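You operate a simulated robot arm through the tools that you are given. There is no shell and no other tool. Be economical: measure what you need, move in short steps, check, and stop when the job is done.

Carry out the task below with a simulated robot arm. There is one attempt and no reset: what you move stays moved.

Task
Stand a stick in each cell of the gold mould, then set it on the large tray.
Fine: all three go in while the sugar is soft; the other mould stays bare.

Only the result counts: the job must be done as asked and must still hold three seconds after the hand-in. Knocking over, shifting, dropping, spilling or breaking anything else fails it.

Robot
A 7-joint arm with a two-finger gripper on a trunk, on a base that drives. Base frame: it is fixed to the floor where the robot stands at the start and does not move with it; the origin is under the middle of the robot, x ahead of it, y to its left, z up. Units: mm, rad, N and s.
With the tool pointing down near the work surface it reaches from about 300 to 740 mm from the robot's upright axis, wherever it stands. Its first joint turns from -2.897 to 2.897 rad. Places, roughly: large tray [0, -700, 800]. Payload 2.94 kg.
The TCP is the grasp point between the finger pads, 30 mm short of the fingertips. In the tool frame z runs along the fingers and y along their closing line. The gripper opens to 138 mm. The gripper's body begins 109 mm behind the TCP.
Orientation is told as [roll, pitch, yaw] about the base's x, y, z axes, in that order, counted from this pose: with the fingers straight down and closing along the base's y, the tool's x points along the base's -x, its y along +y and its z along -z.

Tools
- The arm moves only by the tool play_rows. Its argument "increments" is one flat list of numbers, 7 for each row, row after row: the shift along the tool's x, y, z in units of 100 mm (1.0 is 100 mm), then the turn, a rotation vector about the tool's x, y, z in units of 180 degrees (1.0 is 180 degrees), then the closure, from 0 (fully open) to 1 (shut). In form: [x, y, z, ax, ay, az, claw, x, y, z, ax, ay, az, claw, ...]. A call has 1 to 20 rows; each row is the pose to reach, as a shift and turn from the pose commanded when the call began, along the tool's axes at that moment. A call with a number of a shift or a turn outside -1 to 1 is refused whole. Each row takes 0.2 s and may step no farther than 50 mm and 0.15 rad from the row before; otherwise, or with a gripper value out of range, the whole call is refused. Where a pose cannot be reached the arm comes as near as it can. A force on the tool above 40 N (or 10 N above the force at the start of the call, whichever is more), or a blocked arm, ends the call early, and 0.2 s more pass. The fingers move at their own pace and stop on an object; they squeeze with about 21 N. The grip force told is the motor's: it shows also when the fingers shut on nothing. Time passes only in rows, and 0.2 s behind the last, so rows that repeat a pose let the fingers close. It gives the time, the measured TCP pose, the force on the tool (base axes), the opening and the grip force at its end, in the units of the frame above (readings bear some noise), with the torque about the TCP (base axes, N m) and any sound that the robot's microphone picked up.
- Cameras (640 x 400 px; columns grow to the right, rows downward): "scene" is now at [-26.1, 100.3, 1521.6]; the picture's right is [-0.54, -0.84, 0.00], its down [-0.74, 0.48, -0.47] and it looks along [0.40, -0.26, -0.88] (base axes); focal length 214 px, centre (320, 200). "wrist" rides on the gripper at [71, 19, -146] in the tool frame; the picture's right is [-0.26, 0.97, 0.00], its down [-0.85, -0.23, -0.48] and it looks along [-0.46, -0.12, 0.88] (tool axes); focal length 280 px, centre (320, 200). There is no depth. A picture from a camera that has moved, and an enlarged one, comes with that camera's place and axes in the base frame and with its lens.
- camera(camera): a new picture of that camera. It takes no simulated time.
- lift_body(by): slides the trunk up (or, below 0, down) by that many mm; the arm and the scene camera ride with it, the base frame stays. It gives what a move gives, with no picture.
- base_move(legs): drives the robot by 1 to 6 legs, each [ahead, left, turn to the left] in mm, mm and rad, along the robot's own axes; the way and the turn of a leg run together, so that a leg with both is an arc; at most 1500 mm and 3.142 rad a leg. The arm and the cameras ride along, it lands a little off, and it stops where it bumps. It gives what a move gives.
- turn_head(pan, tilt): turns the head with the scene camera to pan (to the left, within 1.501 rad either way) and tilt (down, from -0.506 to 1.204), counted from straight ahead of the robot. It gives what a move gives.
- enlarge(camera, box): a new picture of the part [left, top, right, bottom] of that camera's present view, enlarged. It takes no simulated time.
- job_done(): hands the job in; it is judged then, once.

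Go step by step. Nothing tells you exact positions but the pictures and the camera data: compare them with the known pose of the tool, close in by small moves and look again before you grip or let go. The budget is 120 turns and 90 pictures, counting those below and the enlarged ones. Unless the task says otherwise, let go and move clear before handing in, and close with one line.

The tools are called after "Call:" as name(argument=value, ...) on one line, values as JSON. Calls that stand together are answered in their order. play_rows: Moves the arm, as the interface text tells. Its arguments: {"type":"object","properties":{"increments":{"type":"array","items":{"type":"number"}}},"required":["increments"]} The other tools are called the same way: lift_body (by) slides the trunk up or down; base_move (legs) drives the base; turn_head (pan, tilt) turns the head that bears the scene camera; camera (camera) takes a picture; enlarge (camera, box) takes an enlarged picture of a part of a camera's view; job_done () hands the job in.

At the start:

```text
time: 0.0
eef_pos: [345.3, 261.9, 1219.9]
tool_rot: [0.001, -0.001, 0.0]
force: [-0.2, -0.3, -0.7]
ft_torque: [0.01, -0.03, -0.01]
width: 137.9
grip_force: 0.0
trunk travel left (down, up): [-400.0, 54.0]
robot x, y, heading: [0.2, 0.5, 0.0]
head pan, tilt: [-0.574, 1.079]
```

scene: 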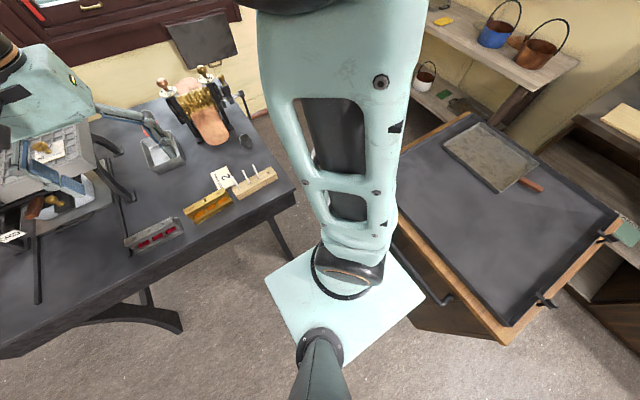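
wrist: 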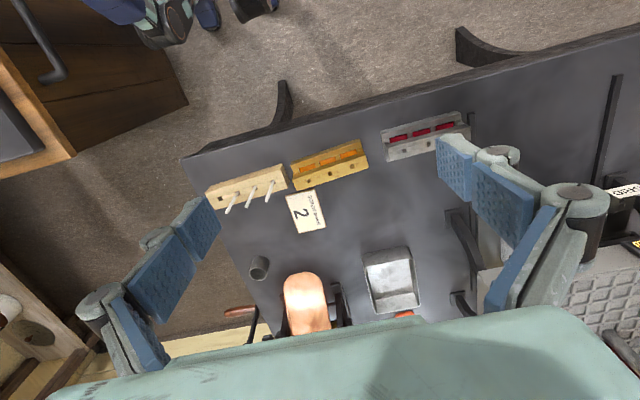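

I see a bench with a gold mould, a grey mould with red content, and a wooden block holding sticks. I'll look closer first.

Call:
enlarge(camera="wrist", box=[180, 90, 500, 290])

Call:
enlarge(camera="scene", box=[110, 80, 310, 270])

Call:
enlarge(camera="scene", box=[390, 90, 640, 340])

```text
2.00 times, centred on (340, 190) of wrist
camera zoom: at [274.2, 281.2, 1364.3], right [0.26, 0.97, 0.0], down [0.85, -0.23, 0.48], along [0.46, -0.12, -0.88], focal length 561 px, centre (280, 220)
```

zoom: 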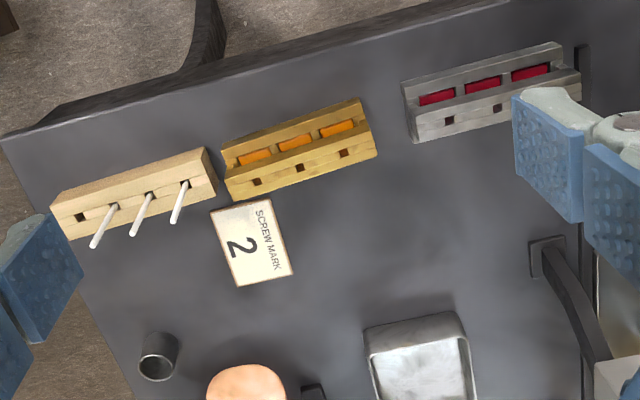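

```text
2.11 times, centred on (210, 175) of scene
camera zoom: at [-26.1, 100.3, 1521.6], right [-0.54, -0.84, 0.0], down [-0.74, 0.48, -0.47], along [0.4, -0.26, -0.88], focal length 452 px, centre (552, 253)
```

zoom: 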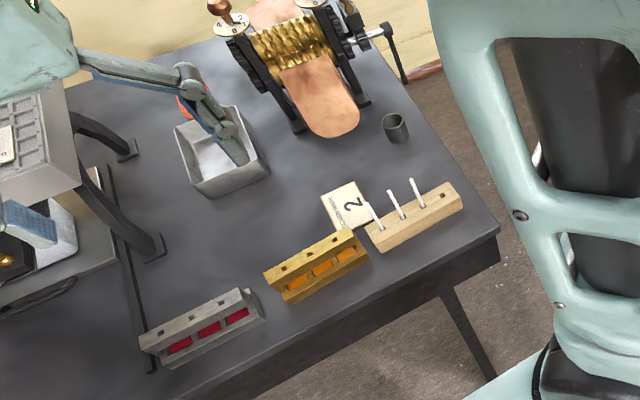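

```text
1.60 times, centred on (515, 215) of scene
camera zoom: at [-26.1, 100.3, 1521.6], right [-0.54, -0.84, 0.0], down [-0.74, 0.48, -0.47], along [0.4, -0.26, -0.88], focal length 343 px, centre (8, 176)
```

zoom: 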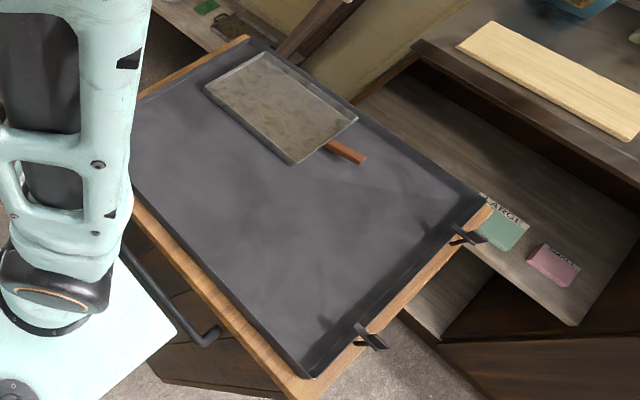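

Triangulating puts the gold mould near (467, 246, 855) and the stick block near (472, 79). I'll lower the trunk and look from closer.

Call:
lift_body(by=-180)

Call:
play_rows(increments=[-0.12, -0.4, 0, 0, 0, 0, 0.2, -0.12, -0.8, 0, 0, 0, 0, 0.4])

Call:
camera(camera="wrist")

Call:
camera(camera="scene")

```text
time: 2.0
eef_pos: [343.6, 261.7, 1038.9]
tool_rot: [-0.001, -0.001, -0.001]
force: [1.1, 0.1, 0.2]
ft_torque: [0.01, 0.01, 0.01]
width: 138.3
grip_force: 0.2
trunk travel left (down, up): [-220.0, 234.0]
robot x, y, heading: [-2.1, 0.2, 0.001]
head pan, tilt: [-0.574, 1.079]
```

```text
time: 2.6
eef_pos: [355.6, 180.2, 1038.4]
tool_rot: [-0.002, 0.006, -0.001]
force: [-0.5, 0.0, -0.6]
ft_torque: [-0.01, 0.03, 0.0]
width: 82.6
grip_force: 0.1
trunk travel left (down, up): [-220.0, 234.0]
robot x, y, heading: [1.4, 2.3, -0.003]
head pan, tilt: [-0.574, 1.079]
```

```text
84 pictures are left
camera wrist: at [287.0, 200.3, 1182.7], right [0.26, 0.96, 0.0], down [0.85, -0.23, 0.47], along [0.45, -0.13, -0.88], focal length 280 px, centre (320, 200)
```

wrist: 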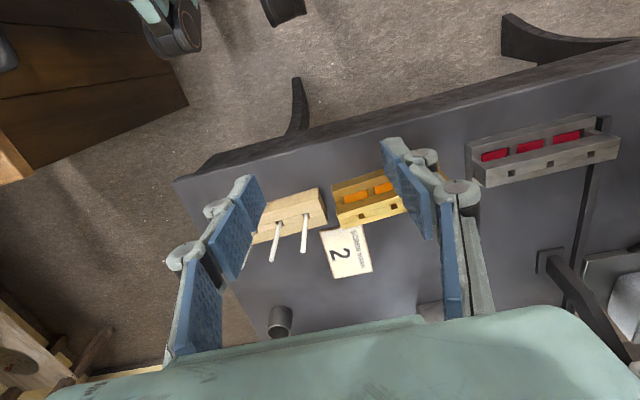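

```text
83 pictures are left
camera scene: at [-28.1, 96.2, 1342.2], right [-0.6, -0.8, 0.0], down [-0.7, 0.52, -0.48], along [0.39, -0.29, -0.88], focal length 214 px, centre (320, 200)
```

scene: 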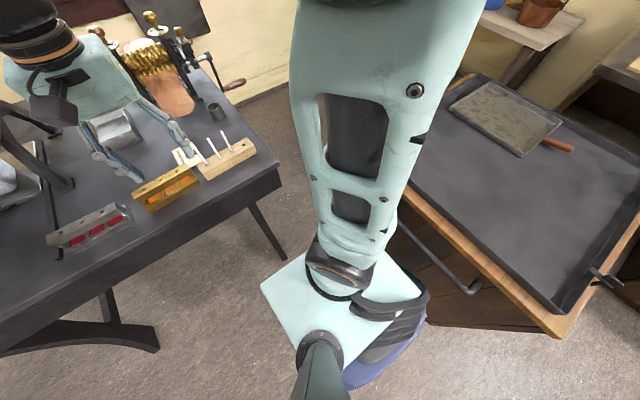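

Closer now. I'll enlarge the mould and stick area.

Call:
enlarge(camera="wrist", box=[240, 150, 420, 290])

Call:
enlarge(camera="scene", box=[110, 110, 280, 220])

```text
2.86 times, centred on (330, 220) of wrist
camera zoom: at [287.0, 200.3, 1182.7], right [0.26, 0.96, 0.0], down [0.85, -0.23, 0.47], along [0.45, -0.13, -0.88], focal length 801 px, centre (291, 143)
```

zoom: 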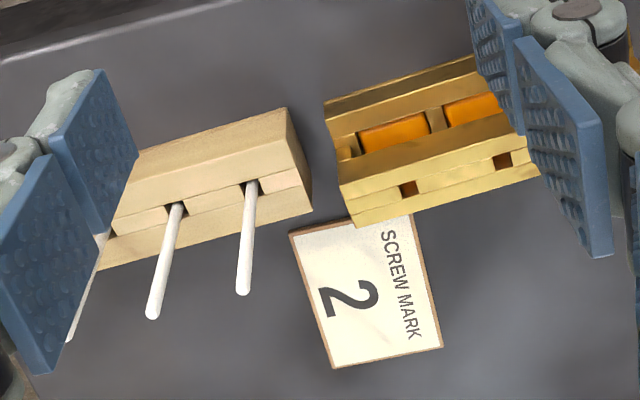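

```text
3.64 times, centred on (195, 165) of scene
camera zoom: at [-28.1, 96.2, 1342.2], right [-0.6, -0.8, 0.0], down [-0.7, 0.52, -0.48], along [0.39, -0.29, -0.88], focal length 780 px, centre (774, 327)
```

zoom: 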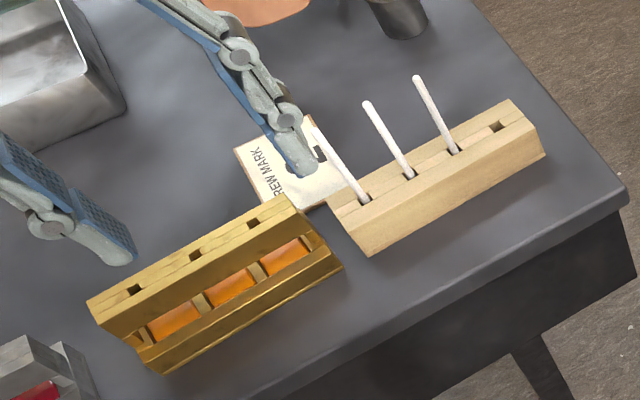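

The sticks stand vertically, tops near z 929, in a block at about (474,125), (477,87) and (479,44). The gold mould's holes are near (490,200), (488,245) and (485,290). I'll move above the nearest stick and refine from there.

Call:
play_rows(increments=[-0.33, -0.18, 0.0, 0, 0, 0, 0.5, -0.66, -0.36, 0.0, 0, 0, 0, 0.65, -1.0, -0.55, 0.0, 0, 0, 0, 0.75])

Call:
camera(camera="wrist")

Call:
camera(camera="scene")

```text
time: 3.4
eef_pos: [456.4, 126.1, 1040.7]
tool_rot: [-0.001, 0.0, -0.001]
force: [0.5, 0.0, 0.2]
ft_torque: [0.0, -0.03, -0.01]
width: 34.5
grip_force: 0.1
trunk travel left (down, up): [-220.0, 234.0]
robot x, y, heading: [-0.1, -1.1, -0.002]
head pan, tilt: [-0.574, 1.079]
```

```text
80 pictures are left
camera wrist: at [387.2, 145.2, 1184.6], right [0.26, 0.97, 0.0], down [0.85, -0.23, 0.48], along [0.46, -0.12, -0.88], focal length 280 px, centre (320, 200)
```

wrist: 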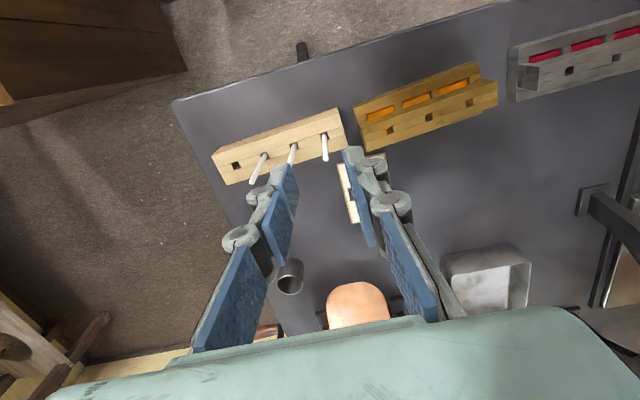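

```text
79 pictures are left
camera scene: at [-26.0, 100.3, 1341.6], right [-0.54, -0.84, 0.0], down [-0.74, 0.48, -0.47], along [0.4, -0.26, -0.88], focal length 214 px, centre (320, 200)
```

scene: 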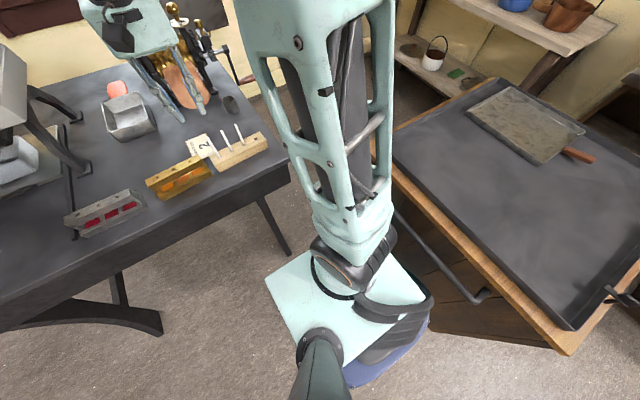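

I'll enlarge both views to measure accurately.

Call:
enlarge(camera="wrist", box=[200, 50, 520, 250])

Call:
enlarge(camera="scene", box=[130, 100, 290, 200])

```text
2.00 times, centred on (360, 150) of wrist
camera zoom: at [387.2, 145.2, 1184.6], right [0.26, 0.97, 0.0], down [0.85, -0.23, 0.48], along [0.46, -0.12, -0.88], focal length 561 px, centre (240, 300)
```

zoom: 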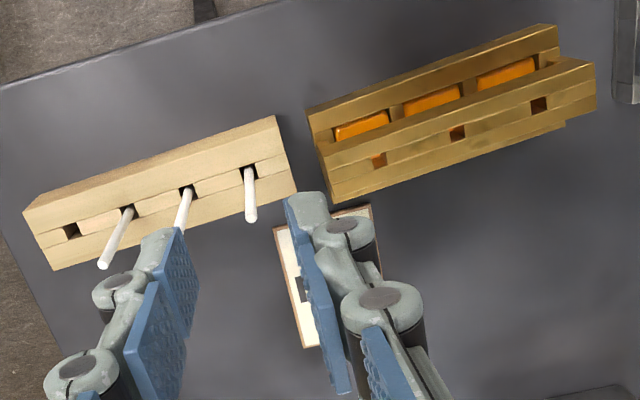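

```text
4.00 times, centred on (210, 150) of scene
camera zoom: at [-26.0, 100.3, 1341.6], right [-0.54, -0.84, 0.0], down [-0.74, 0.48, -0.47], along [0.4, -0.26, -0.88], focal length 858 px, centre (760, 400)
```

zoom: 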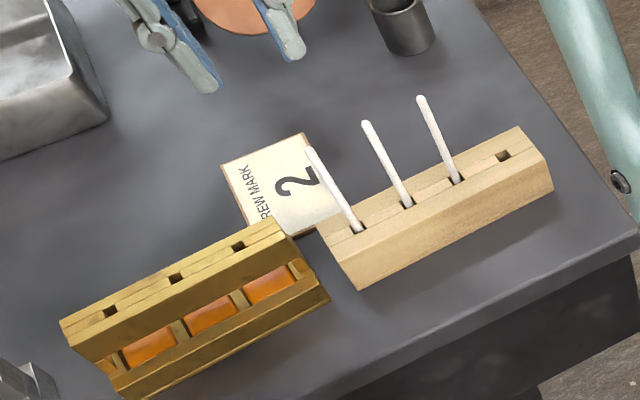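

Refined: sticks at (479,126), (479.5,87), (483,47); gold holes at about (486,200), (482,245), (478,289), top about z 868. I'll descend around the first stick.

Call:
play_rows(increments=[-0.22, 0, 0.2, 0, 0, 0, 0.76, -0.22, 0, 0.6, 0, 0, 0, 0.76, -0.22, 0, 0.95, 0, 0, 0, 0.76])

Call:
camera(camera="wrist")

Call:
enlarge(camera="scene", box=[130, 100, 290, 200])

```text
time: 4.2
eef_pos: [478.7, 126.9, 944.3]
tool_rot: [0.001, 0.0, -0.001]
force: [-0.4, -0.4, 0.5]
ft_torque: [0.01, -0.04, 0.0]
width: 33.2
grip_force: 0.0
trunk travel left (down, up): [-220.0, 234.0]
robot x, y, heading: [2.8, 2.4, -0.006]
head pan, tilt: [-0.574, 1.079]
```

```text
76 pictures are left
camera wrist: at [407.4, 146.4, 1087.9], right [0.26, 0.97, 0.0], down [0.85, -0.23, 0.48], along [0.46, -0.12, -0.88], focal length 280 px, centre (320, 200)
```

wrist: 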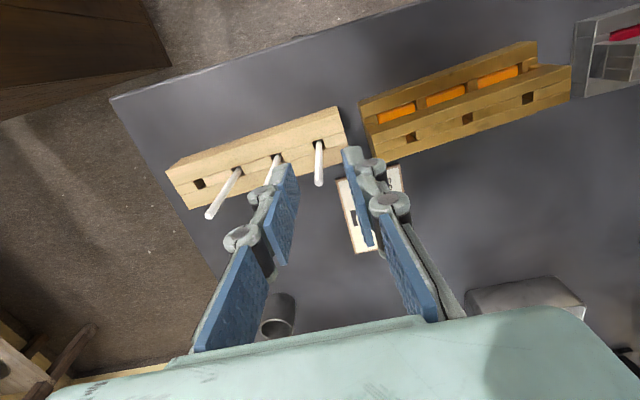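

```text
4.00 times, centred on (210, 150) of scene
camera zoom: at [-26.0, 100.3, 1341.7], right [-0.54, -0.84, 0.0], down [-0.74, 0.48, -0.47], along [0.4, -0.26, -0.88], focal length 858 px, centre (760, 400)
```

zoom: 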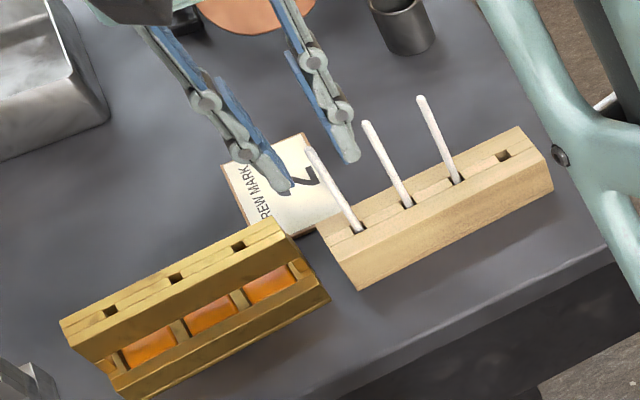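

The stick lies between the fingers. I'll narrow the opening, descend 40 mm, grip, and look.

Call:
play_rows(increments=[0, 0, 0, 0, 0, 0, 0.86, 0, 0, 0.2, 0, 0, 0, 0.86, 0, 0, 0.4, 0, 0, 0, 0.86, 0, 0, 0.4, 0, 0, 0, 1.0, 0, 0, 0.4, 0, 0, 0, 1.0])

Call:
enlarge(camera="wrist", box=[160, 50, 480, 250])

Call:
enlarge(camera="scene", box=[130, 100, 290, 200])

```text
time: 5.4
eef_pos: [477.7, 127.9, 903.9]
tool_rot: [-0.001, -0.001, 0.001]
force: [-0.5, -1.0, 0.0]
ft_torque: [-0.01, 0.03, 0.01]
width: 5.8
grip_force: 21.1
trunk travel left (down, up): [-220.0, 234.0]
robot x, y, heading: [-1.1, 1.0, 0.001]
head pan, tilt: [-0.574, 1.079]
```

```text
2.00 times, centred on (320, 150) of wrist
camera zoom: at [408.3, 147.0, 1048.9], right [0.26, 0.97, 0.0], down [0.85, -0.23, 0.48], along [0.46, -0.12, -0.88], focal length 561 px, centre (320, 300)
```

zoom: 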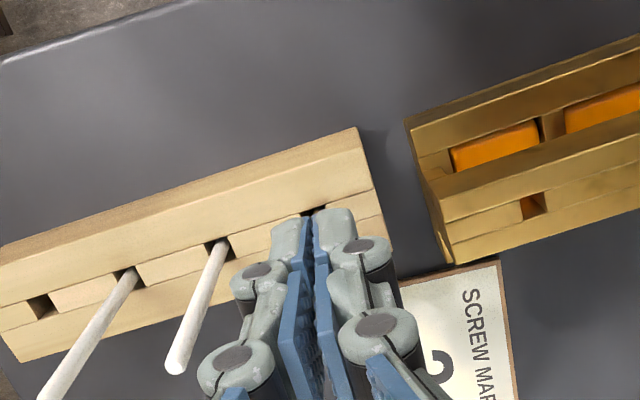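

```text
4.00 times, centred on (210, 150) of scene
camera zoom: at [-26.1, 100.3, 1341.6], right [-0.54, -0.84, 0.0], down [-0.74, 0.48, -0.47], along [0.4, -0.26, -0.88], focal length 858 px, centre (760, 400)
```

zoom: 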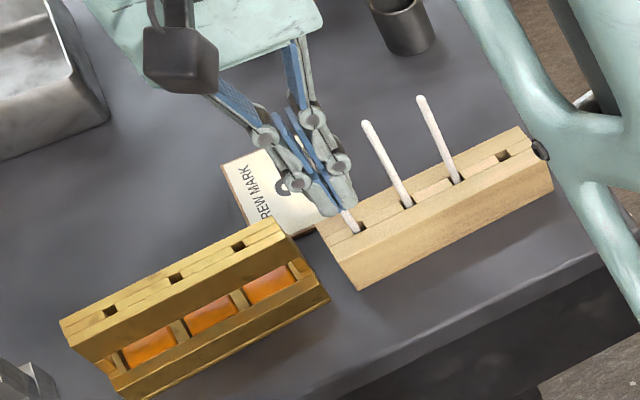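

Gripped (5.8 mm wide). Lifting straight up and checking the stick's bottom end.

Call:
play_rows(increments=[0, 0, -0.2, 0, 0, 0, 1.0, 0, 0, -0.5, 0, 0, 0, 1.0, 0, 0, -0.75, 0, 0, 0, 1.0])

Call:
enlarge(camera="wrist", box=[240, 50, 560, 250])

Call:
enlarge(camera="scene", box=[130, 100, 290, 200])

```text
time: 6.2
eef_pos: [478.2, 127.1, 978.7]
tool_rot: [0.001, -0.001, 0.0]
force: [-0.2, -0.5, 0.5]
ft_torque: [0.0, 0.03, 0.02]
width: 5.7
grip_force: 21.3
trunk travel left (down, up): [-220.0, 234.0]
robot x, y, heading: [4.0, -2.7, 0.003]
head pan, tilt: [-0.574, 1.079]
```

```text
2.00 times, centred on (400, 150) of wrist
camera zoom: at [408.0, 146.4, 1125.3], right [0.26, 0.96, 0.0], down [0.85, -0.23, 0.48], along [0.46, -0.12, -0.88], focal length 561 px, centre (160, 300)
```

zoom: 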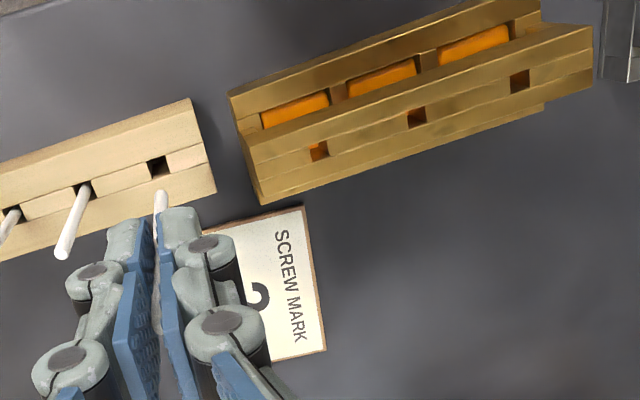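

```text
4.00 times, centred on (210, 150) of scene
camera zoom: at [-26.1, 100.3, 1341.6], right [-0.54, -0.84, 0.0], down [-0.74, 0.48, -0.47], along [0.4, -0.26, -0.88], focal length 858 px, centre (760, 400)
```

zoom: 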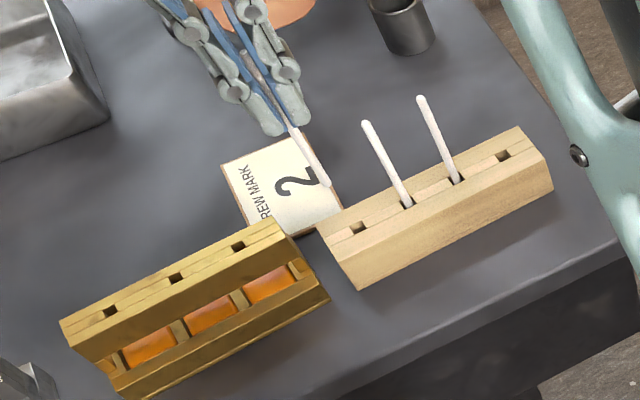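

The stick tip sits about 86 mm below the TCP and directly under it. I'll move above the nearest gold hole (about (486.4,199.6)) with the tip just over the mould.

Call:
play_rows(increments=[-0.04, 0.36, 0, 0, 0, 0, 1.0, -0.08, 0.725, 0, 0, 0, 0, 1.0, -0.08, 0.725, 0.14, 0, 0, 0, 1.0])

Call:
enlarge(camera="wrist", box=[240, 90, 400, 190])

Call:
enlarge(camera="scene", box=[140, 110, 220, 160])

```text
time: 7.0
eef_pos: [485.9, 199.1, 965.9]
tool_rot: [-0.001, 0.0, 0.001]
force: [-0.6, 0.4, -0.6]
ft_torque: [-0.01, -0.03, -0.01]
width: 6.0
grip_force: 20.8
trunk travel left (down, up): [-220.0, 234.0]
robot x, y, heading: [2.5, -3.0, -0.001]
head pan, tilt: [-0.574, 1.079]
```

```text
4.00 times, centred on (320, 140) of wrist
camera zoom: at [416.1, 218.7, 1111.4], right [0.26, 0.96, 0.0], down [0.85, -0.23, 0.48], along [0.46, -0.12, -0.88], focal length 1122 px, centre (320, 440)
```

zoom: 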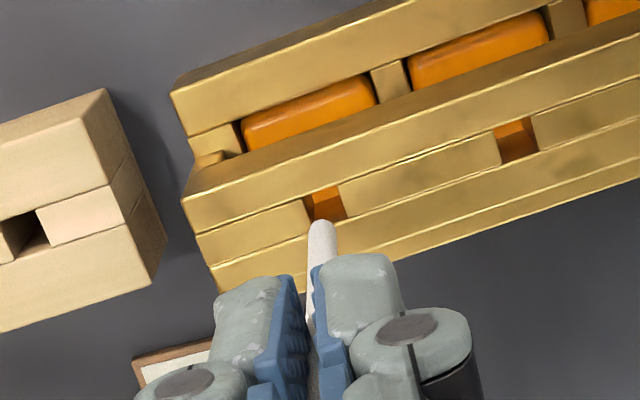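

```text
8.00 times, centred on (180, 135) of scene
camera zoom: at [-26.1, 100.4, 1341.6], right [-0.54, -0.84, 0.0], down [-0.74, 0.48, -0.47], along [0.4, -0.26, -0.88], focal length 1716 px, centre (1440, 720)
```

zoom: 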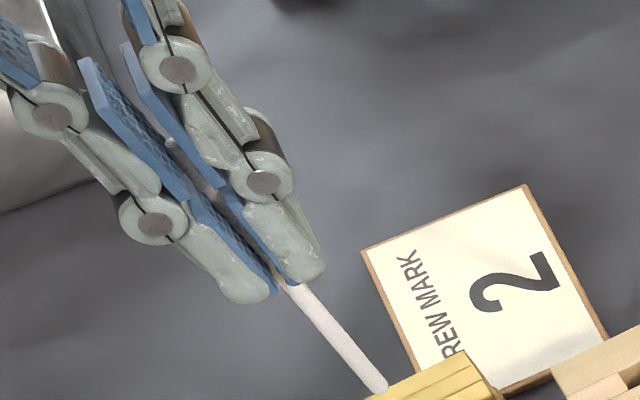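

The scene crop missed the hole; take one more crop to compare tip and hole.

Call:
enlarge(camera="scene", box=[145, 135, 225, 185])

```text
8.00 times, centred on (185, 160) of scene
camera zoom: at [-26.1, 100.4, 1341.6], right [-0.54, -0.84, 0.0], down [-0.74, 0.48, -0.47], along [0.4, -0.26, -0.88], focal length 1716 px, centre (1400, 520)
```

zoom: 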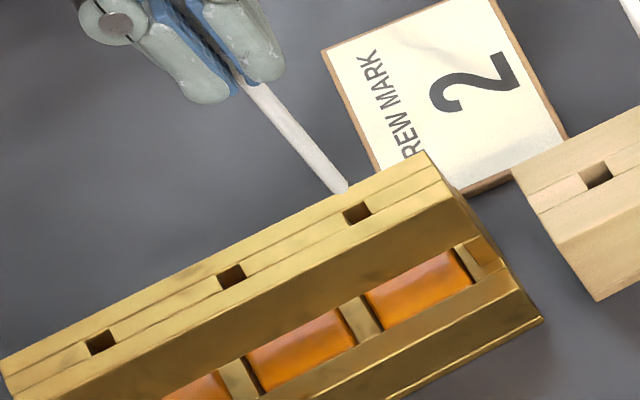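

Tip at (487.5,199.9,877); hole at (486.3,200.9,866). I'll correct by (-1.2,+1.0) and lower 25 mm into the hole, then check.

Call:
play_rows(increments=[0.012, 0.01, 0, 0, 0, 0, 1.0, 0.012, 0.01, 0.08, 0, 0, 0, 1.0, 0.012, 0.01, 0.16, 0, 0, 0, 1.0, 0.012, 0.01, 0.25, 0, 0, 0, 1.0])

Call:
enlarge(camera="wrist", box=[240, 90, 400, 190])

Call:
enlarge(camera="scene", box=[145, 135, 225, 185])

```text
time: 8.0
eef_pos: [485.0, 201.1, 939.5]
tool_rot: [-0.001, 0.0, 0.002]
force: [0.2, -0.4, 0.3]
ft_torque: [0.01, 0.0, 0.04]
width: 6.2
grip_force: 20.7
trunk travel left (down, up): [-220.0, 234.0]
robot x, y, heading: [0.7, 0.1, -0.001]
head pan, tilt: [-0.574, 1.079]
```

```text
4.00 times, centred on (320, 140) of wrist
camera zoom: at [414.9, 219.4, 1084.7], right [0.26, 0.96, 0.0], down [0.85, -0.23, 0.48], along [0.46, -0.12, -0.88], focal length 1122 px, centre (320, 440)
```

zoom: 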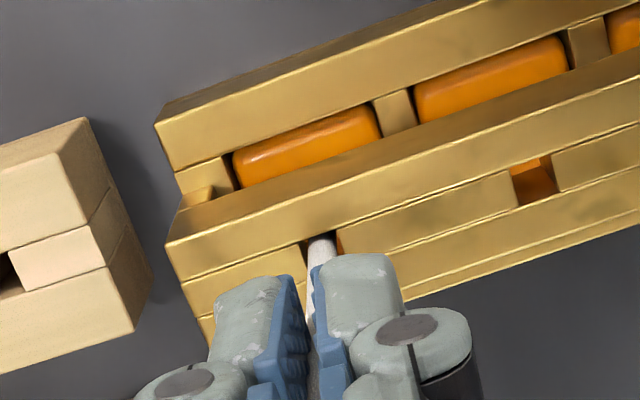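

```text
8.00 times, centred on (185, 160) of scene
camera zoom: at [-26.1, 100.3, 1341.6], right [-0.54, -0.84, 0.0], down [-0.74, 0.48, -0.47], along [0.4, -0.26, -0.88], focal length 1716 px, centre (1400, 520)
```

zoom: 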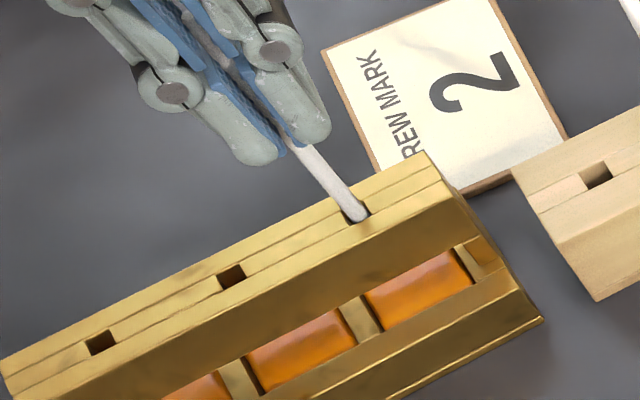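

The stick is in the hole with no force. Continue down in small steps, watching for the floor.

Call:
play_rows(increments=[0, 0, 0.08, 0, 0, 0, 1.0, 0, 0, 0.14, 0, 0, 0, 1.0, 0, 0, 0.2, 0, 0, 0, 1.0])

Call:
enlarge(camera="scene", box=[145, 135, 225, 185])

```text
time: 8.8
eef_pos: [485.4, 200.4, 920.5]
tool_rot: [0.0, 0.0, 0.0]
force: [-0.1, 0.7, 0.4]
ft_torque: [-0.01, 0.04, 0.0]
width: 5.8
grip_force: 21.5
trunk travel left (down, up): [-220.0, 234.0]
robot x, y, heading: [1.7, -0.8, -0.0]
head pan, tilt: [-0.574, 1.079]
```

```text
8.00 times, centred on (185, 160) of scene
camera zoom: at [-26.1, 100.3, 1341.6], right [-0.54, -0.84, 0.0], down [-0.74, 0.48, -0.47], along [0.4, -0.26, -0.88], focal length 1716 px, centre (1400, 520)
```

zoom: 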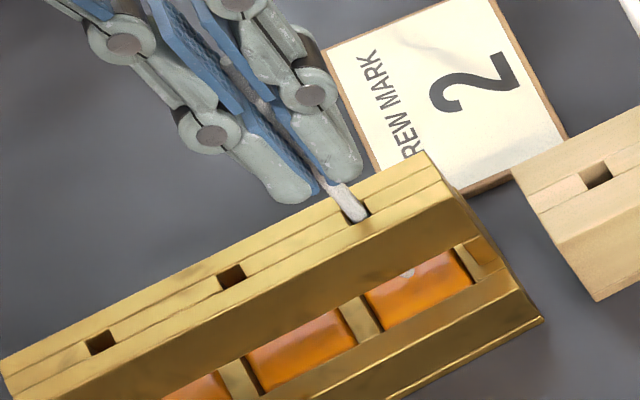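

The stick tip is just entering the orange sugar. Pushing further in small steps.

Call:
play_rows(increments=[0, 0, 0.04, 0, 0, 0, 1.0, 0, 0, 0.08, 0, 0, 0, 1.0, 0, 0, 0.12, 0, 0, 0, 1.0])

Call:
enlarge(camera="scene", box=[145, 135, 225, 185])

```text
time: 9.6
eef_pos: [484.4, 200.1, 908.4]
tool_rot: [-0.001, 0.001, 0.002]
force: [-0.3, 0.6, -0.9]
ft_torque: [0.0, -0.05, -0.02]
width: 6.2
grip_force: 21.1
trunk travel left (down, up): [-220.0, 234.0]
robot x, y, heading: [3.5, -0.9, -0.0]
head pan, tilt: [-0.574, 1.079]
```

```text
8.00 times, centred on (185, 160) of scene
camera zoom: at [-26.1, 100.3, 1341.6], right [-0.54, -0.84, 0.0], down [-0.74, 0.48, -0.47], along [0.4, -0.26, -0.88], focal length 1716 px, centre (1400, 520)
```

zoom: 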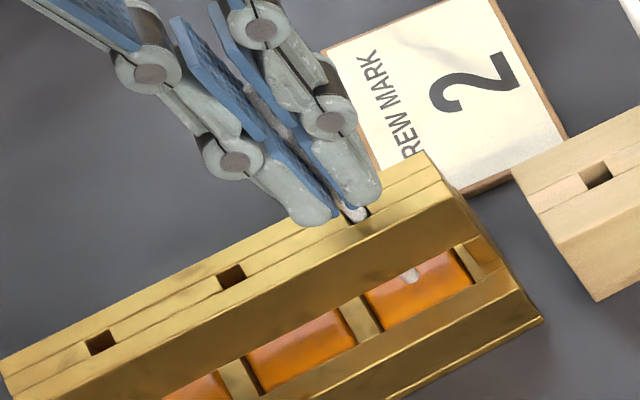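

Still no resistance. A bit further, in 2–3 mm rows.

Call:
play_rows(increments=[0, 0, 0.02, 0, 0, 0, 1.0, 0, 0, 0.04, 0, 0, 0, 1.0, 0, 0, 0.06, 0, 0, 0, 1.0])

Call:
enlarge(camera="wrist", box=[240, 90, 400, 190])

```text
time: 10.4
eef_pos: [484.9, 199.1, 902.0]
tool_rot: [-0.001, 0.001, 0.0]
force: [0.1, 0.7, 1.1]
ft_torque: [0.05, 0.04, -0.01]
width: 6.1
grip_force: 20.8
trunk travel left (down, up): [-220.0, 234.0]
robot x, y, heading: [3.0, -0.3, -0.002]
head pan, tilt: [-0.574, 1.079]
```

```text
4.00 times, centred on (320, 140) of wrist
camera zoom: at [414.9, 219.0, 1047.1], right [0.26, 0.97, 0.0], down [0.85, -0.23, 0.48], along [0.46, -0.12, -0.88], focal length 1122 px, centre (320, 440)
```

zoom: 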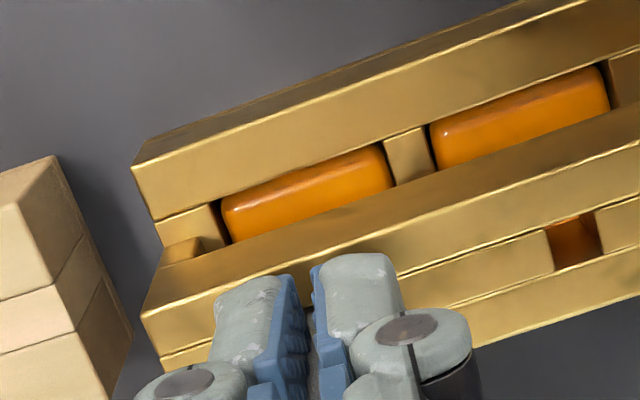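

Call:
play_rows(increments=[0, 0, 0.015, 0, 0, 0, 1.0, 0, 0, 0.03, 0, 0, 0, 1.0])

```text
time: 11.0
eef_pos: [485.2, 198.2, 901.4]
tool_rot: [0.001, -0.004, 0.0]
force: [-1.8, -0.9, 16.5]
ft_torque: [-0.08, 0.1, -0.04]
width: 6.1
grip_force: 21.0
trunk travel left (down, up): [-220.0, 234.0]
robot x, y, heading: [0.5, 1.8, -0.001]
head pan, tilt: [-0.574, 1.079]
```

Floor reached (16 N at TCP z 901). I'll ease off, release narrowly, and rise clear.

Call:
play_rows(increments=[0, 0, -0.025, 0, 0, 0, 1.0, 0, 0, -0.025, 0, 0, 0, 0.86, 0, 0, -0.025, 0, 0, 0, 0.86, 0, 0, -0.2, 0, 0, 0, 0.86, 0, 0, -0.55, 0, 0, 0, 0.86, 0, 0, -0.75, 0, 0, 0, 0.86])

Call:
enlarge(camera="scene", box=[130, 100, 290, 200])

Call:
camera(camera="wrist")

```text
time: 12.4
eef_pos: [483.0, 199.5, 976.6]
tool_rot: [-0.001, 0.0, 0.001]
force: [0.2, 0.4, -0.2]
ft_torque: [0.01, -0.01, 0.02]
width: 19.3
grip_force: 0.0
trunk travel left (down, up): [-220.0, 234.0]
robot x, y, heading: [-0.2, 1.7, -0.002]
head pan, tilt: [-0.574, 1.079]
```

```text
4.00 times, centred on (210, 150) of scene
camera zoom: at [-26.2, 100.3, 1341.6], right [-0.54, -0.84, 0.0], down [-0.74, 0.48, -0.47], along [0.4, -0.26, -0.88], focal length 858 px, centre (760, 400)
```

zoom: 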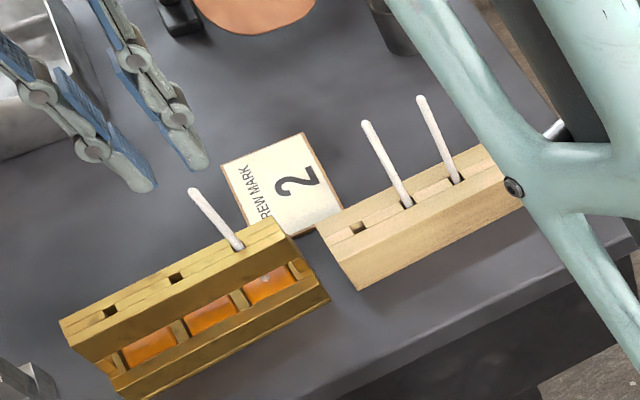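

```text
61 pictures are left
camera wrist: at [413.5, 219.3, 1120.7], right [0.26, 0.97, 0.0], down [0.85, -0.23, 0.48], along [0.46, -0.12, -0.88], focal length 280 px, centre (320, 200)
```

wrist: 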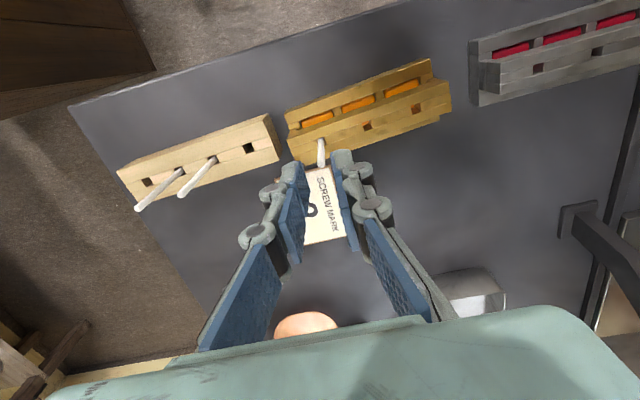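

First stick stands in its cell. Moving over the second stick (480,86.5).

Call:
play_rows(increments=[0.02, -0.45, 0, 0, 0, 0, 0.85, 0.04, -0.9, 0, 0, 0, 0, 0.85, 0.05, -1.0, 0, 0, 0, 0, 0.85])

Call:
play_rows(increments=[0, -0.135, 0, 0, 0, 0, 0.85])

Call:
enlarge(camera="wrist", box=[240, 90, 400, 190])

Call:
enlarge(camera="scene", box=[130, 100, 290, 200])

```text
time: 13.2
eef_pos: [480.6, 100.9, 974.6]
tool_rot: [0.001, -0.001, -0.001]
force: [0.2, -0.3, 0.6]
ft_torque: [0.01, 0.0, -0.02]
width: 20.6
grip_force: 0.2
trunk travel left (down, up): [-220.0, 234.0]
robot x, y, heading: [-1.0, -1.4, -0.004]
head pan, tilt: [-0.574, 1.079]
```

```text
time: 13.6
eef_pos: [480.3, 88.3, 974.3]
tool_rot: [0.0, 0.001, -0.001]
force: [-0.6, -1.0, 0.2]
ft_torque: [-0.01, -0.06, 0.0]
width: 20.8
grip_force: 0.1
trunk travel left (down, up): [-220.0, 234.0]
robot x, y, heading: [0.0, -3.3, -0.002]
head pan, tilt: [-0.574, 1.079]
```

```text
4.00 times, centred on (320, 140) of wrist
camera zoom: at [410.2, 107.5, 1119.4], right [0.26, 0.96, 0.0], down [0.85, -0.23, 0.48], along [0.46, -0.12, -0.88], focal length 1122 px, centre (320, 440)
```

zoom: 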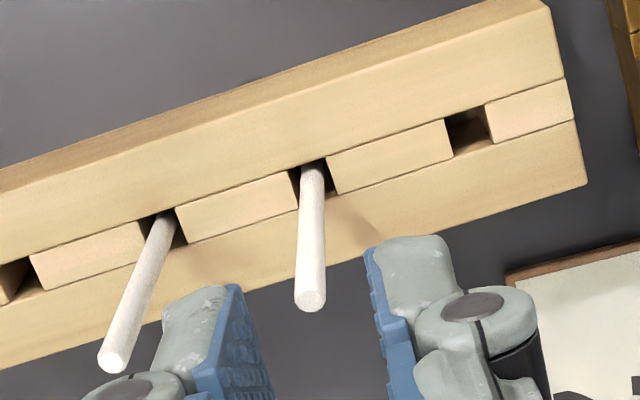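

```text
4.00 times, centred on (210, 150) of scene
camera zoom: at [-26.1, 100.3, 1341.6], right [-0.54, -0.84, 0.0], down [-0.74, 0.48, -0.47], along [0.4, -0.26, -0.88], focal length 858 px, centre (760, 400)
```

zoom: 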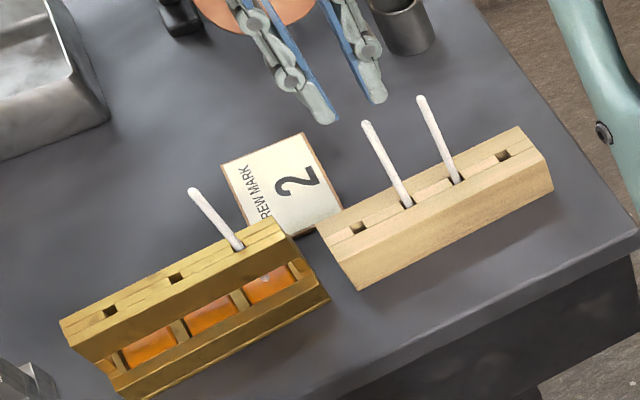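

Aligned within about 2 mm. Descend, grip, and lift.

Call:
play_rows(increments=[-0.015, -0.013, 0.3, 0, 0, 0, 0.86, -0.015, -0.013, 0.55, 0, 0, 0, 0.86, -0.015, -0.013, 0.71, 0, 0, 0, 0.86, -0.015, -0.013, 0.71, 0, 0, 0, 1.0, -0.015, -0.013, 0.71, 0, 0, 0, 1.0])

Call:
play_rows(increments=[0, 0, -0.2, 0, 0, 0, 1.0, 0, 0, -0.5, 0, 0, 0, 1.0, 0, 0, -0.75, 0, 0, 0, 1.0])

Call:
enlarge(camera="scene", box=[130, 100, 290, 200])

Call:
enlarge(camera="wrist", box=[240, 90, 400, 190])

```text
time: 14.8
eef_pos: [480.6, 86.7, 903.5]
tool_rot: [0.001, -0.001, 0.001]
force: [0.1, 0.0, -0.7]
ft_torque: [-0.01, 0.01, -0.01]
width: 6.3
grip_force: 21.3
trunk travel left (down, up): [-220.0, 234.0]
robot x, y, heading: [0.4, 1.4, -0.002]
head pan, tilt: [-0.574, 1.079]
```

```text
time: 15.6
eef_pos: [480.4, 84.6, 979.7]
tool_rot: [0.0, 0.0, -0.001]
force: [-0.7, -0.3, 0.4]
ft_torque: [-0.02, 0.02, -0.03]
width: 6.2
grip_force: 21.2
trunk travel left (down, up): [-220.0, 234.0]
robot x, y, heading: [1.9, 0.2, -0.001]
head pan, tilt: [-0.574, 1.079]
```

```text
4.00 times, centred on (210, 150) of scene
camera zoom: at [-26.1, 100.3, 1341.6], right [-0.54, -0.84, 0.0], down [-0.74, 0.48, -0.47], along [0.4, -0.26, -0.88], focal length 858 px, centre (760, 400)
```

zoom: 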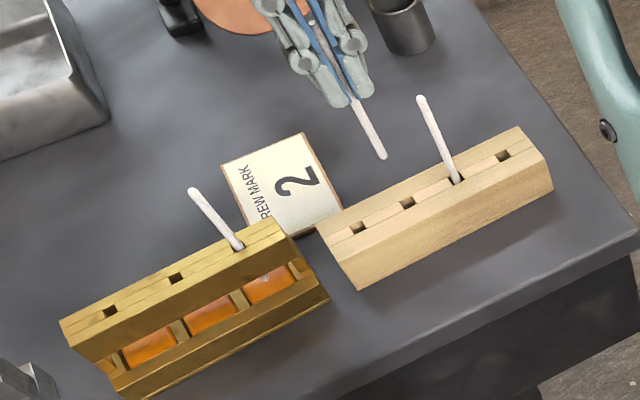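

```text
4.00 times, centred on (320, 140) of wrist
camera zoom: at [410.8, 104.5, 1124.3], right [0.26, 0.97, 0.0], down [0.85, -0.23, 0.48], along [0.46, -0.12, -0.88], focal length 1122 px, centre (320, 440)
```

zoom: 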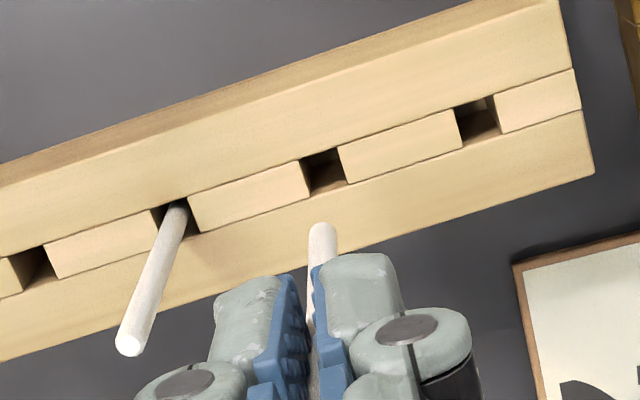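

Second stick held, tip in the same place relative to the tool. The hole spacing is (-3.5, 44), so moving over the middle hole.

Call:
play_rows(increments=[0, 0.33, 0, 0, 0, 0, 1.0, 0, 0.66, 0, 0, 0, 0, 1.0, 0, 0.99, 0, 0, 0, 0, 1.0])

Call:
play_rows(increments=[-0.007, 0.3, 0, 0, 0, 0, 1.0, -0.007, 0.595, 0.0, 0, 0, 0, 1.0, -0.007, 0.595, 0.14, 0, 0, 0, 1.0])

Call:
enlarge(camera="scene", box=[125, 135, 205, 185])

Call:
enlarge(camera="wrist", box=[240, 90, 400, 190])

```text
time: 16.4
eef_pos: [481.1, 184.4, 979.1]
tool_rot: [0.001, 0.001, 0.0]
force: [0.8, -0.6, -0.2]
ft_torque: [0.03, 0.0, -0.03]
width: 6.0
grip_force: 20.9
trunk travel left (down, up): [-220.0, 234.0]
robot x, y, heading: [4.6, -1.5, -0.007]
head pan, tilt: [-0.574, 1.079]
```

```text
time: 17.2
eef_pos: [482.9, 243.5, 964.6]
tool_rot: [0.0, 0.001, -0.001]
force: [-0.6, 0.5, 0.6]
ft_torque: [0.01, -0.02, -0.01]
width: 5.9
grip_force: 21.2
trunk travel left (down, up): [-220.0, 234.0]
robot x, y, heading: [-1.9, -0.4, 0.0]
head pan, tilt: [-0.574, 1.079]
```

```text
8.00 times, centred on (165, 160) of scene
camera zoom: at [-26.1, 100.4, 1341.6], right [-0.54, -0.84, 0.0], down [-0.74, 0.48, -0.47], along [0.4, -0.26, -0.88], focal length 1716 px, centre (1560, 520)
```

zoom: 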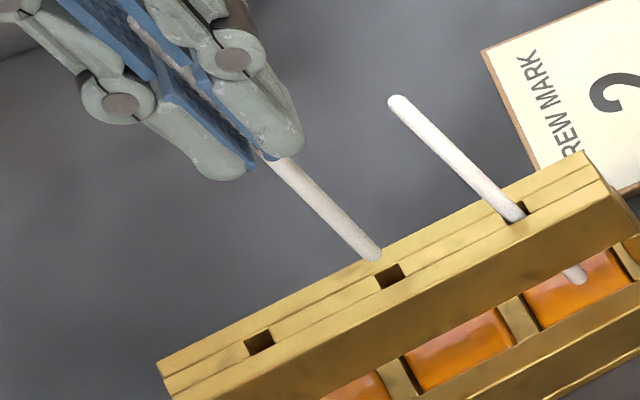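

```text
4.00 times, centred on (320, 140) of wrist
camera zoom: at [412.1, 263.3, 1109.1], right [0.26, 0.96, 0.0], down [0.85, -0.23, 0.48], along [0.46, -0.13, -0.88], focal length 1122 px, centre (320, 440)
```

zoom: 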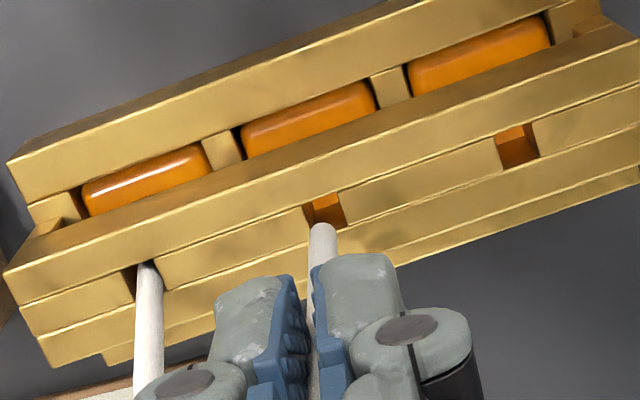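

Tip and hole agree within 0.6 mm. Insert, going down to just short of the floor.

Call:
play_rows(increments=[0, 0.006, 0.08, 0, 0, 0, 1.0, 0, 0.006, 0.16, 0, 0, 0, 1.0, 0, 0.006, 0.25, 0, 0, 0, 1.0, 0, 0.006, 0.35, 0, 0, 0, 1.0, 0, 0.006, 0.45, 0, 0, 0, 1.0, 0, 0.006, 0.54, 0, 0, 0, 1.0, 0, 0.006, 0.6, 0, 0, 0, 1.0])

Call:
enlarge(camera="scene", box=[125, 135, 205, 185])

```text
time: 18.8
eef_pos: [482.8, 243.8, 904.5]
tool_rot: [0.0, 0.0, -0.001]
force: [-0.5, 0.9, 0.0]
ft_torque: [0.01, 0.01, 0.04]
width: 6.3
grip_force: 21.4
trunk travel left (down, up): [-220.0, 234.0]
robot x, y, heading: [2.7, -1.4, -0.002]
head pan, tilt: [-0.574, 1.079]
```

```text
8.00 times, centred on (165, 160) of scene
camera zoom: at [-26.1, 100.3, 1341.6], right [-0.54, -0.84, 0.0], down [-0.74, 0.48, -0.47], along [0.4, -0.26, -0.88], focal length 1716 px, centre (1560, 520)
```

zoom: 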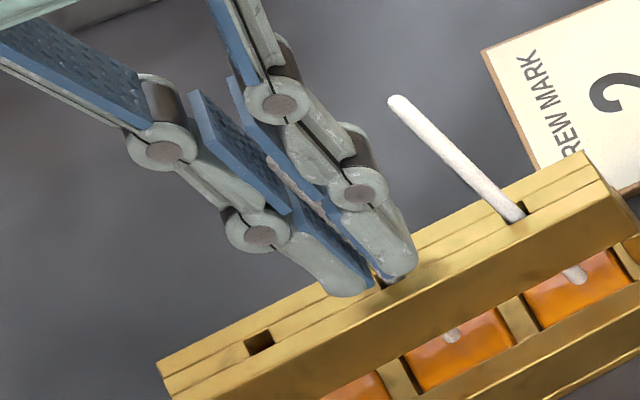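

The second stick is in its sugar. Nudge down 2 mm, release, and rise.

Call:
play_rows(increments=[0, 0, 0.02, 0, 0, 0, 1.0, 0, 0, 0.02, 0, 0, 0, 0.86, 0, 0, 0.02, 0, 0, 0, 0.86, 0, 0, -0.25, 0, 0, 0, 0.86, 0, 0, -0.55, 0, 0, 0, 0.86, 0, 0, -0.72, 0, 0, 0, 0.86])

Call:
play_rows(increments=[0, -0.5, 0, 0, 0, 0, 0.85, 0, -0.99, 0, 0, 0, 0, 0.85])

Call:
play_rows(increments=[0, -0.5, 0, 0, 0, 0, 0.85, 0, -0.98, 0, 0, 0, 0, 0.85])

Call:
enlarge(camera="wrist", box=[240, 90, 400, 190])

Call:
enlarge(camera="scene", box=[130, 100, 290, 200])

```text
time: 20.2
eef_pos: [482.0, 242.6, 976.7]
tool_rot: [0.001, -0.001, -0.001]
force: [-1.0, -0.2, -1.1]
ft_torque: [0.02, 0.01, 0.0]
width: 19.1
grip_force: 0.0
trunk travel left (down, up): [-220.0, 234.0]
robot x, y, heading: [1.3, -2.8, -0.003]
head pan, tilt: [-0.574, 1.079]
```

```text
time: 20.8
eef_pos: [481.8, 146.0, 976.7]
tool_rot: [0.002, 0.0, 0.0]
force: [-0.5, 0.3, 0.4]
ft_torque: [-0.03, -0.03, 0.0]
width: 20.7
grip_force: 0.0
trunk travel left (down, up): [-220.0, 234.0]
robot x, y, heading: [-0.4, 0.1, 0.002]
head pan, tilt: [-0.574, 1.079]
```

```text
time: 21.4
eef_pos: [480.9, 46.0, 977.5]
tool_rot: [-0.001, 0.0, -0.001]
force: [0.3, -0.2, -0.6]
ft_torque: [0.0, 0.02, 0.0]
width: 20.5
grip_force: 0.0
trunk travel left (down, up): [-220.0, 234.0]
robot x, y, heading: [-2.4, 1.3, -0.002]
head pan, tilt: [-0.574, 1.079]
```

```text
4.00 times, centred on (320, 140) of wrist
camera zoom: at [411.0, 65.7, 1122.5], right [0.26, 0.97, 0.0], down [0.85, -0.23, 0.48], along [0.46, -0.12, -0.88], focal length 1122 px, centre (320, 440)
```

zoom: 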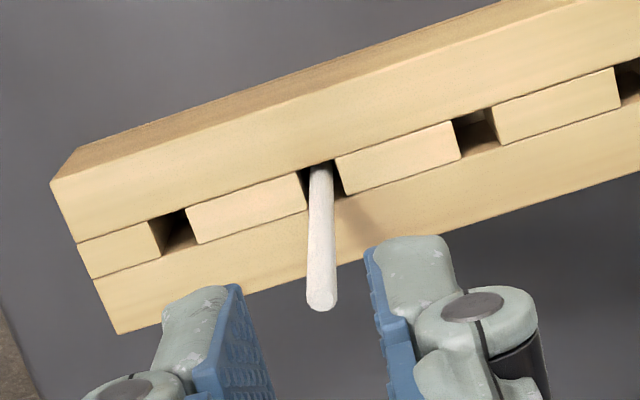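

```text
4.00 times, centred on (210, 150) of scene
camera zoom: at [-26.1, 100.1, 1341.6], right [-0.54, -0.84, 0.0], down [-0.74, 0.48, -0.47], along [0.4, -0.26, -0.88], focal length 858 px, centre (760, 400)
```

zoom: 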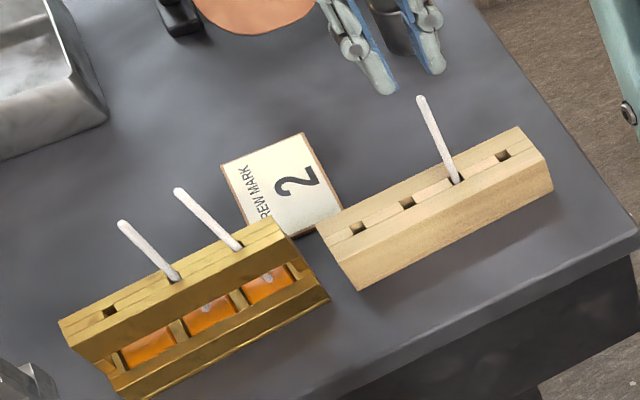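

Two sticks are in. Over the third stick and aligned; descend, grip, and lift.

Call:
play_rows(increments=[-0.025, 0, 0.3, 0, 0, 0, 0.86, -0.025, 0, 0.55, 0, 0, 0, 0.86, -0.025, 0, 0.735, 0, 0, 0, 0.86, -0.025, 0, 0.735, 0, 0, 0, 1.0, -0.025, 0, 0.735, 0, 0, 0, 1.0])

Call:
play_rows(increments=[0, 0, -0.2, 0, 0, 0, 1.0, 0, 0, -0.5, 0, 0, 0, 1.0, 0, 0, -0.75, 0, 0, 0, 1.0])

Call:
enlarge(camera="wrist", box=[240, 90, 400, 190])

```text
time: 22.6
eef_pos: [484.4, 48.7, 903.0]
tool_rot: [0.0, 0.0, 0.0]
force: [-0.9, 0.1, 1.0]
ft_torque: [-0.05, -0.01, 0.0]
width: 6.0
grip_force: 21.2
trunk travel left (down, up): [-220.0, 234.0]
robot x, y, heading: [-0.6, -1.0, -0.001]
head pan, tilt: [-0.574, 1.079]
```

```text
time: 23.4
eef_pos: [484.2, 45.7, 977.4]
tool_rot: [0.0, 0.001, 0.0]
force: [0.3, -0.2, -0.5]
ft_torque: [-0.02, -0.01, 0.0]
width: 6.0
grip_force: 21.1
trunk travel left (down, up): [-220.0, 234.0]
robot x, y, heading: [-0.8, 0.1, -0.001]
head pan, tilt: [-0.574, 1.079]
```

```text
4.00 times, centred on (320, 140) of wrist
camera zoom: at [415.0, 66.0, 1121.8], right [0.26, 0.97, 0.0], down [0.85, -0.23, 0.48], along [0.46, -0.12, -0.88], focal length 1122 px, centre (320, 440)
```

zoom: 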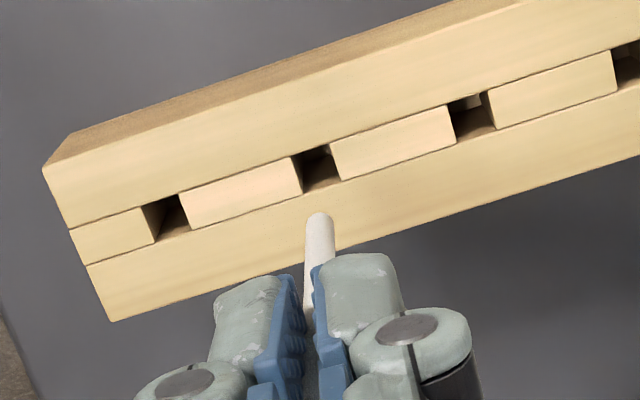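

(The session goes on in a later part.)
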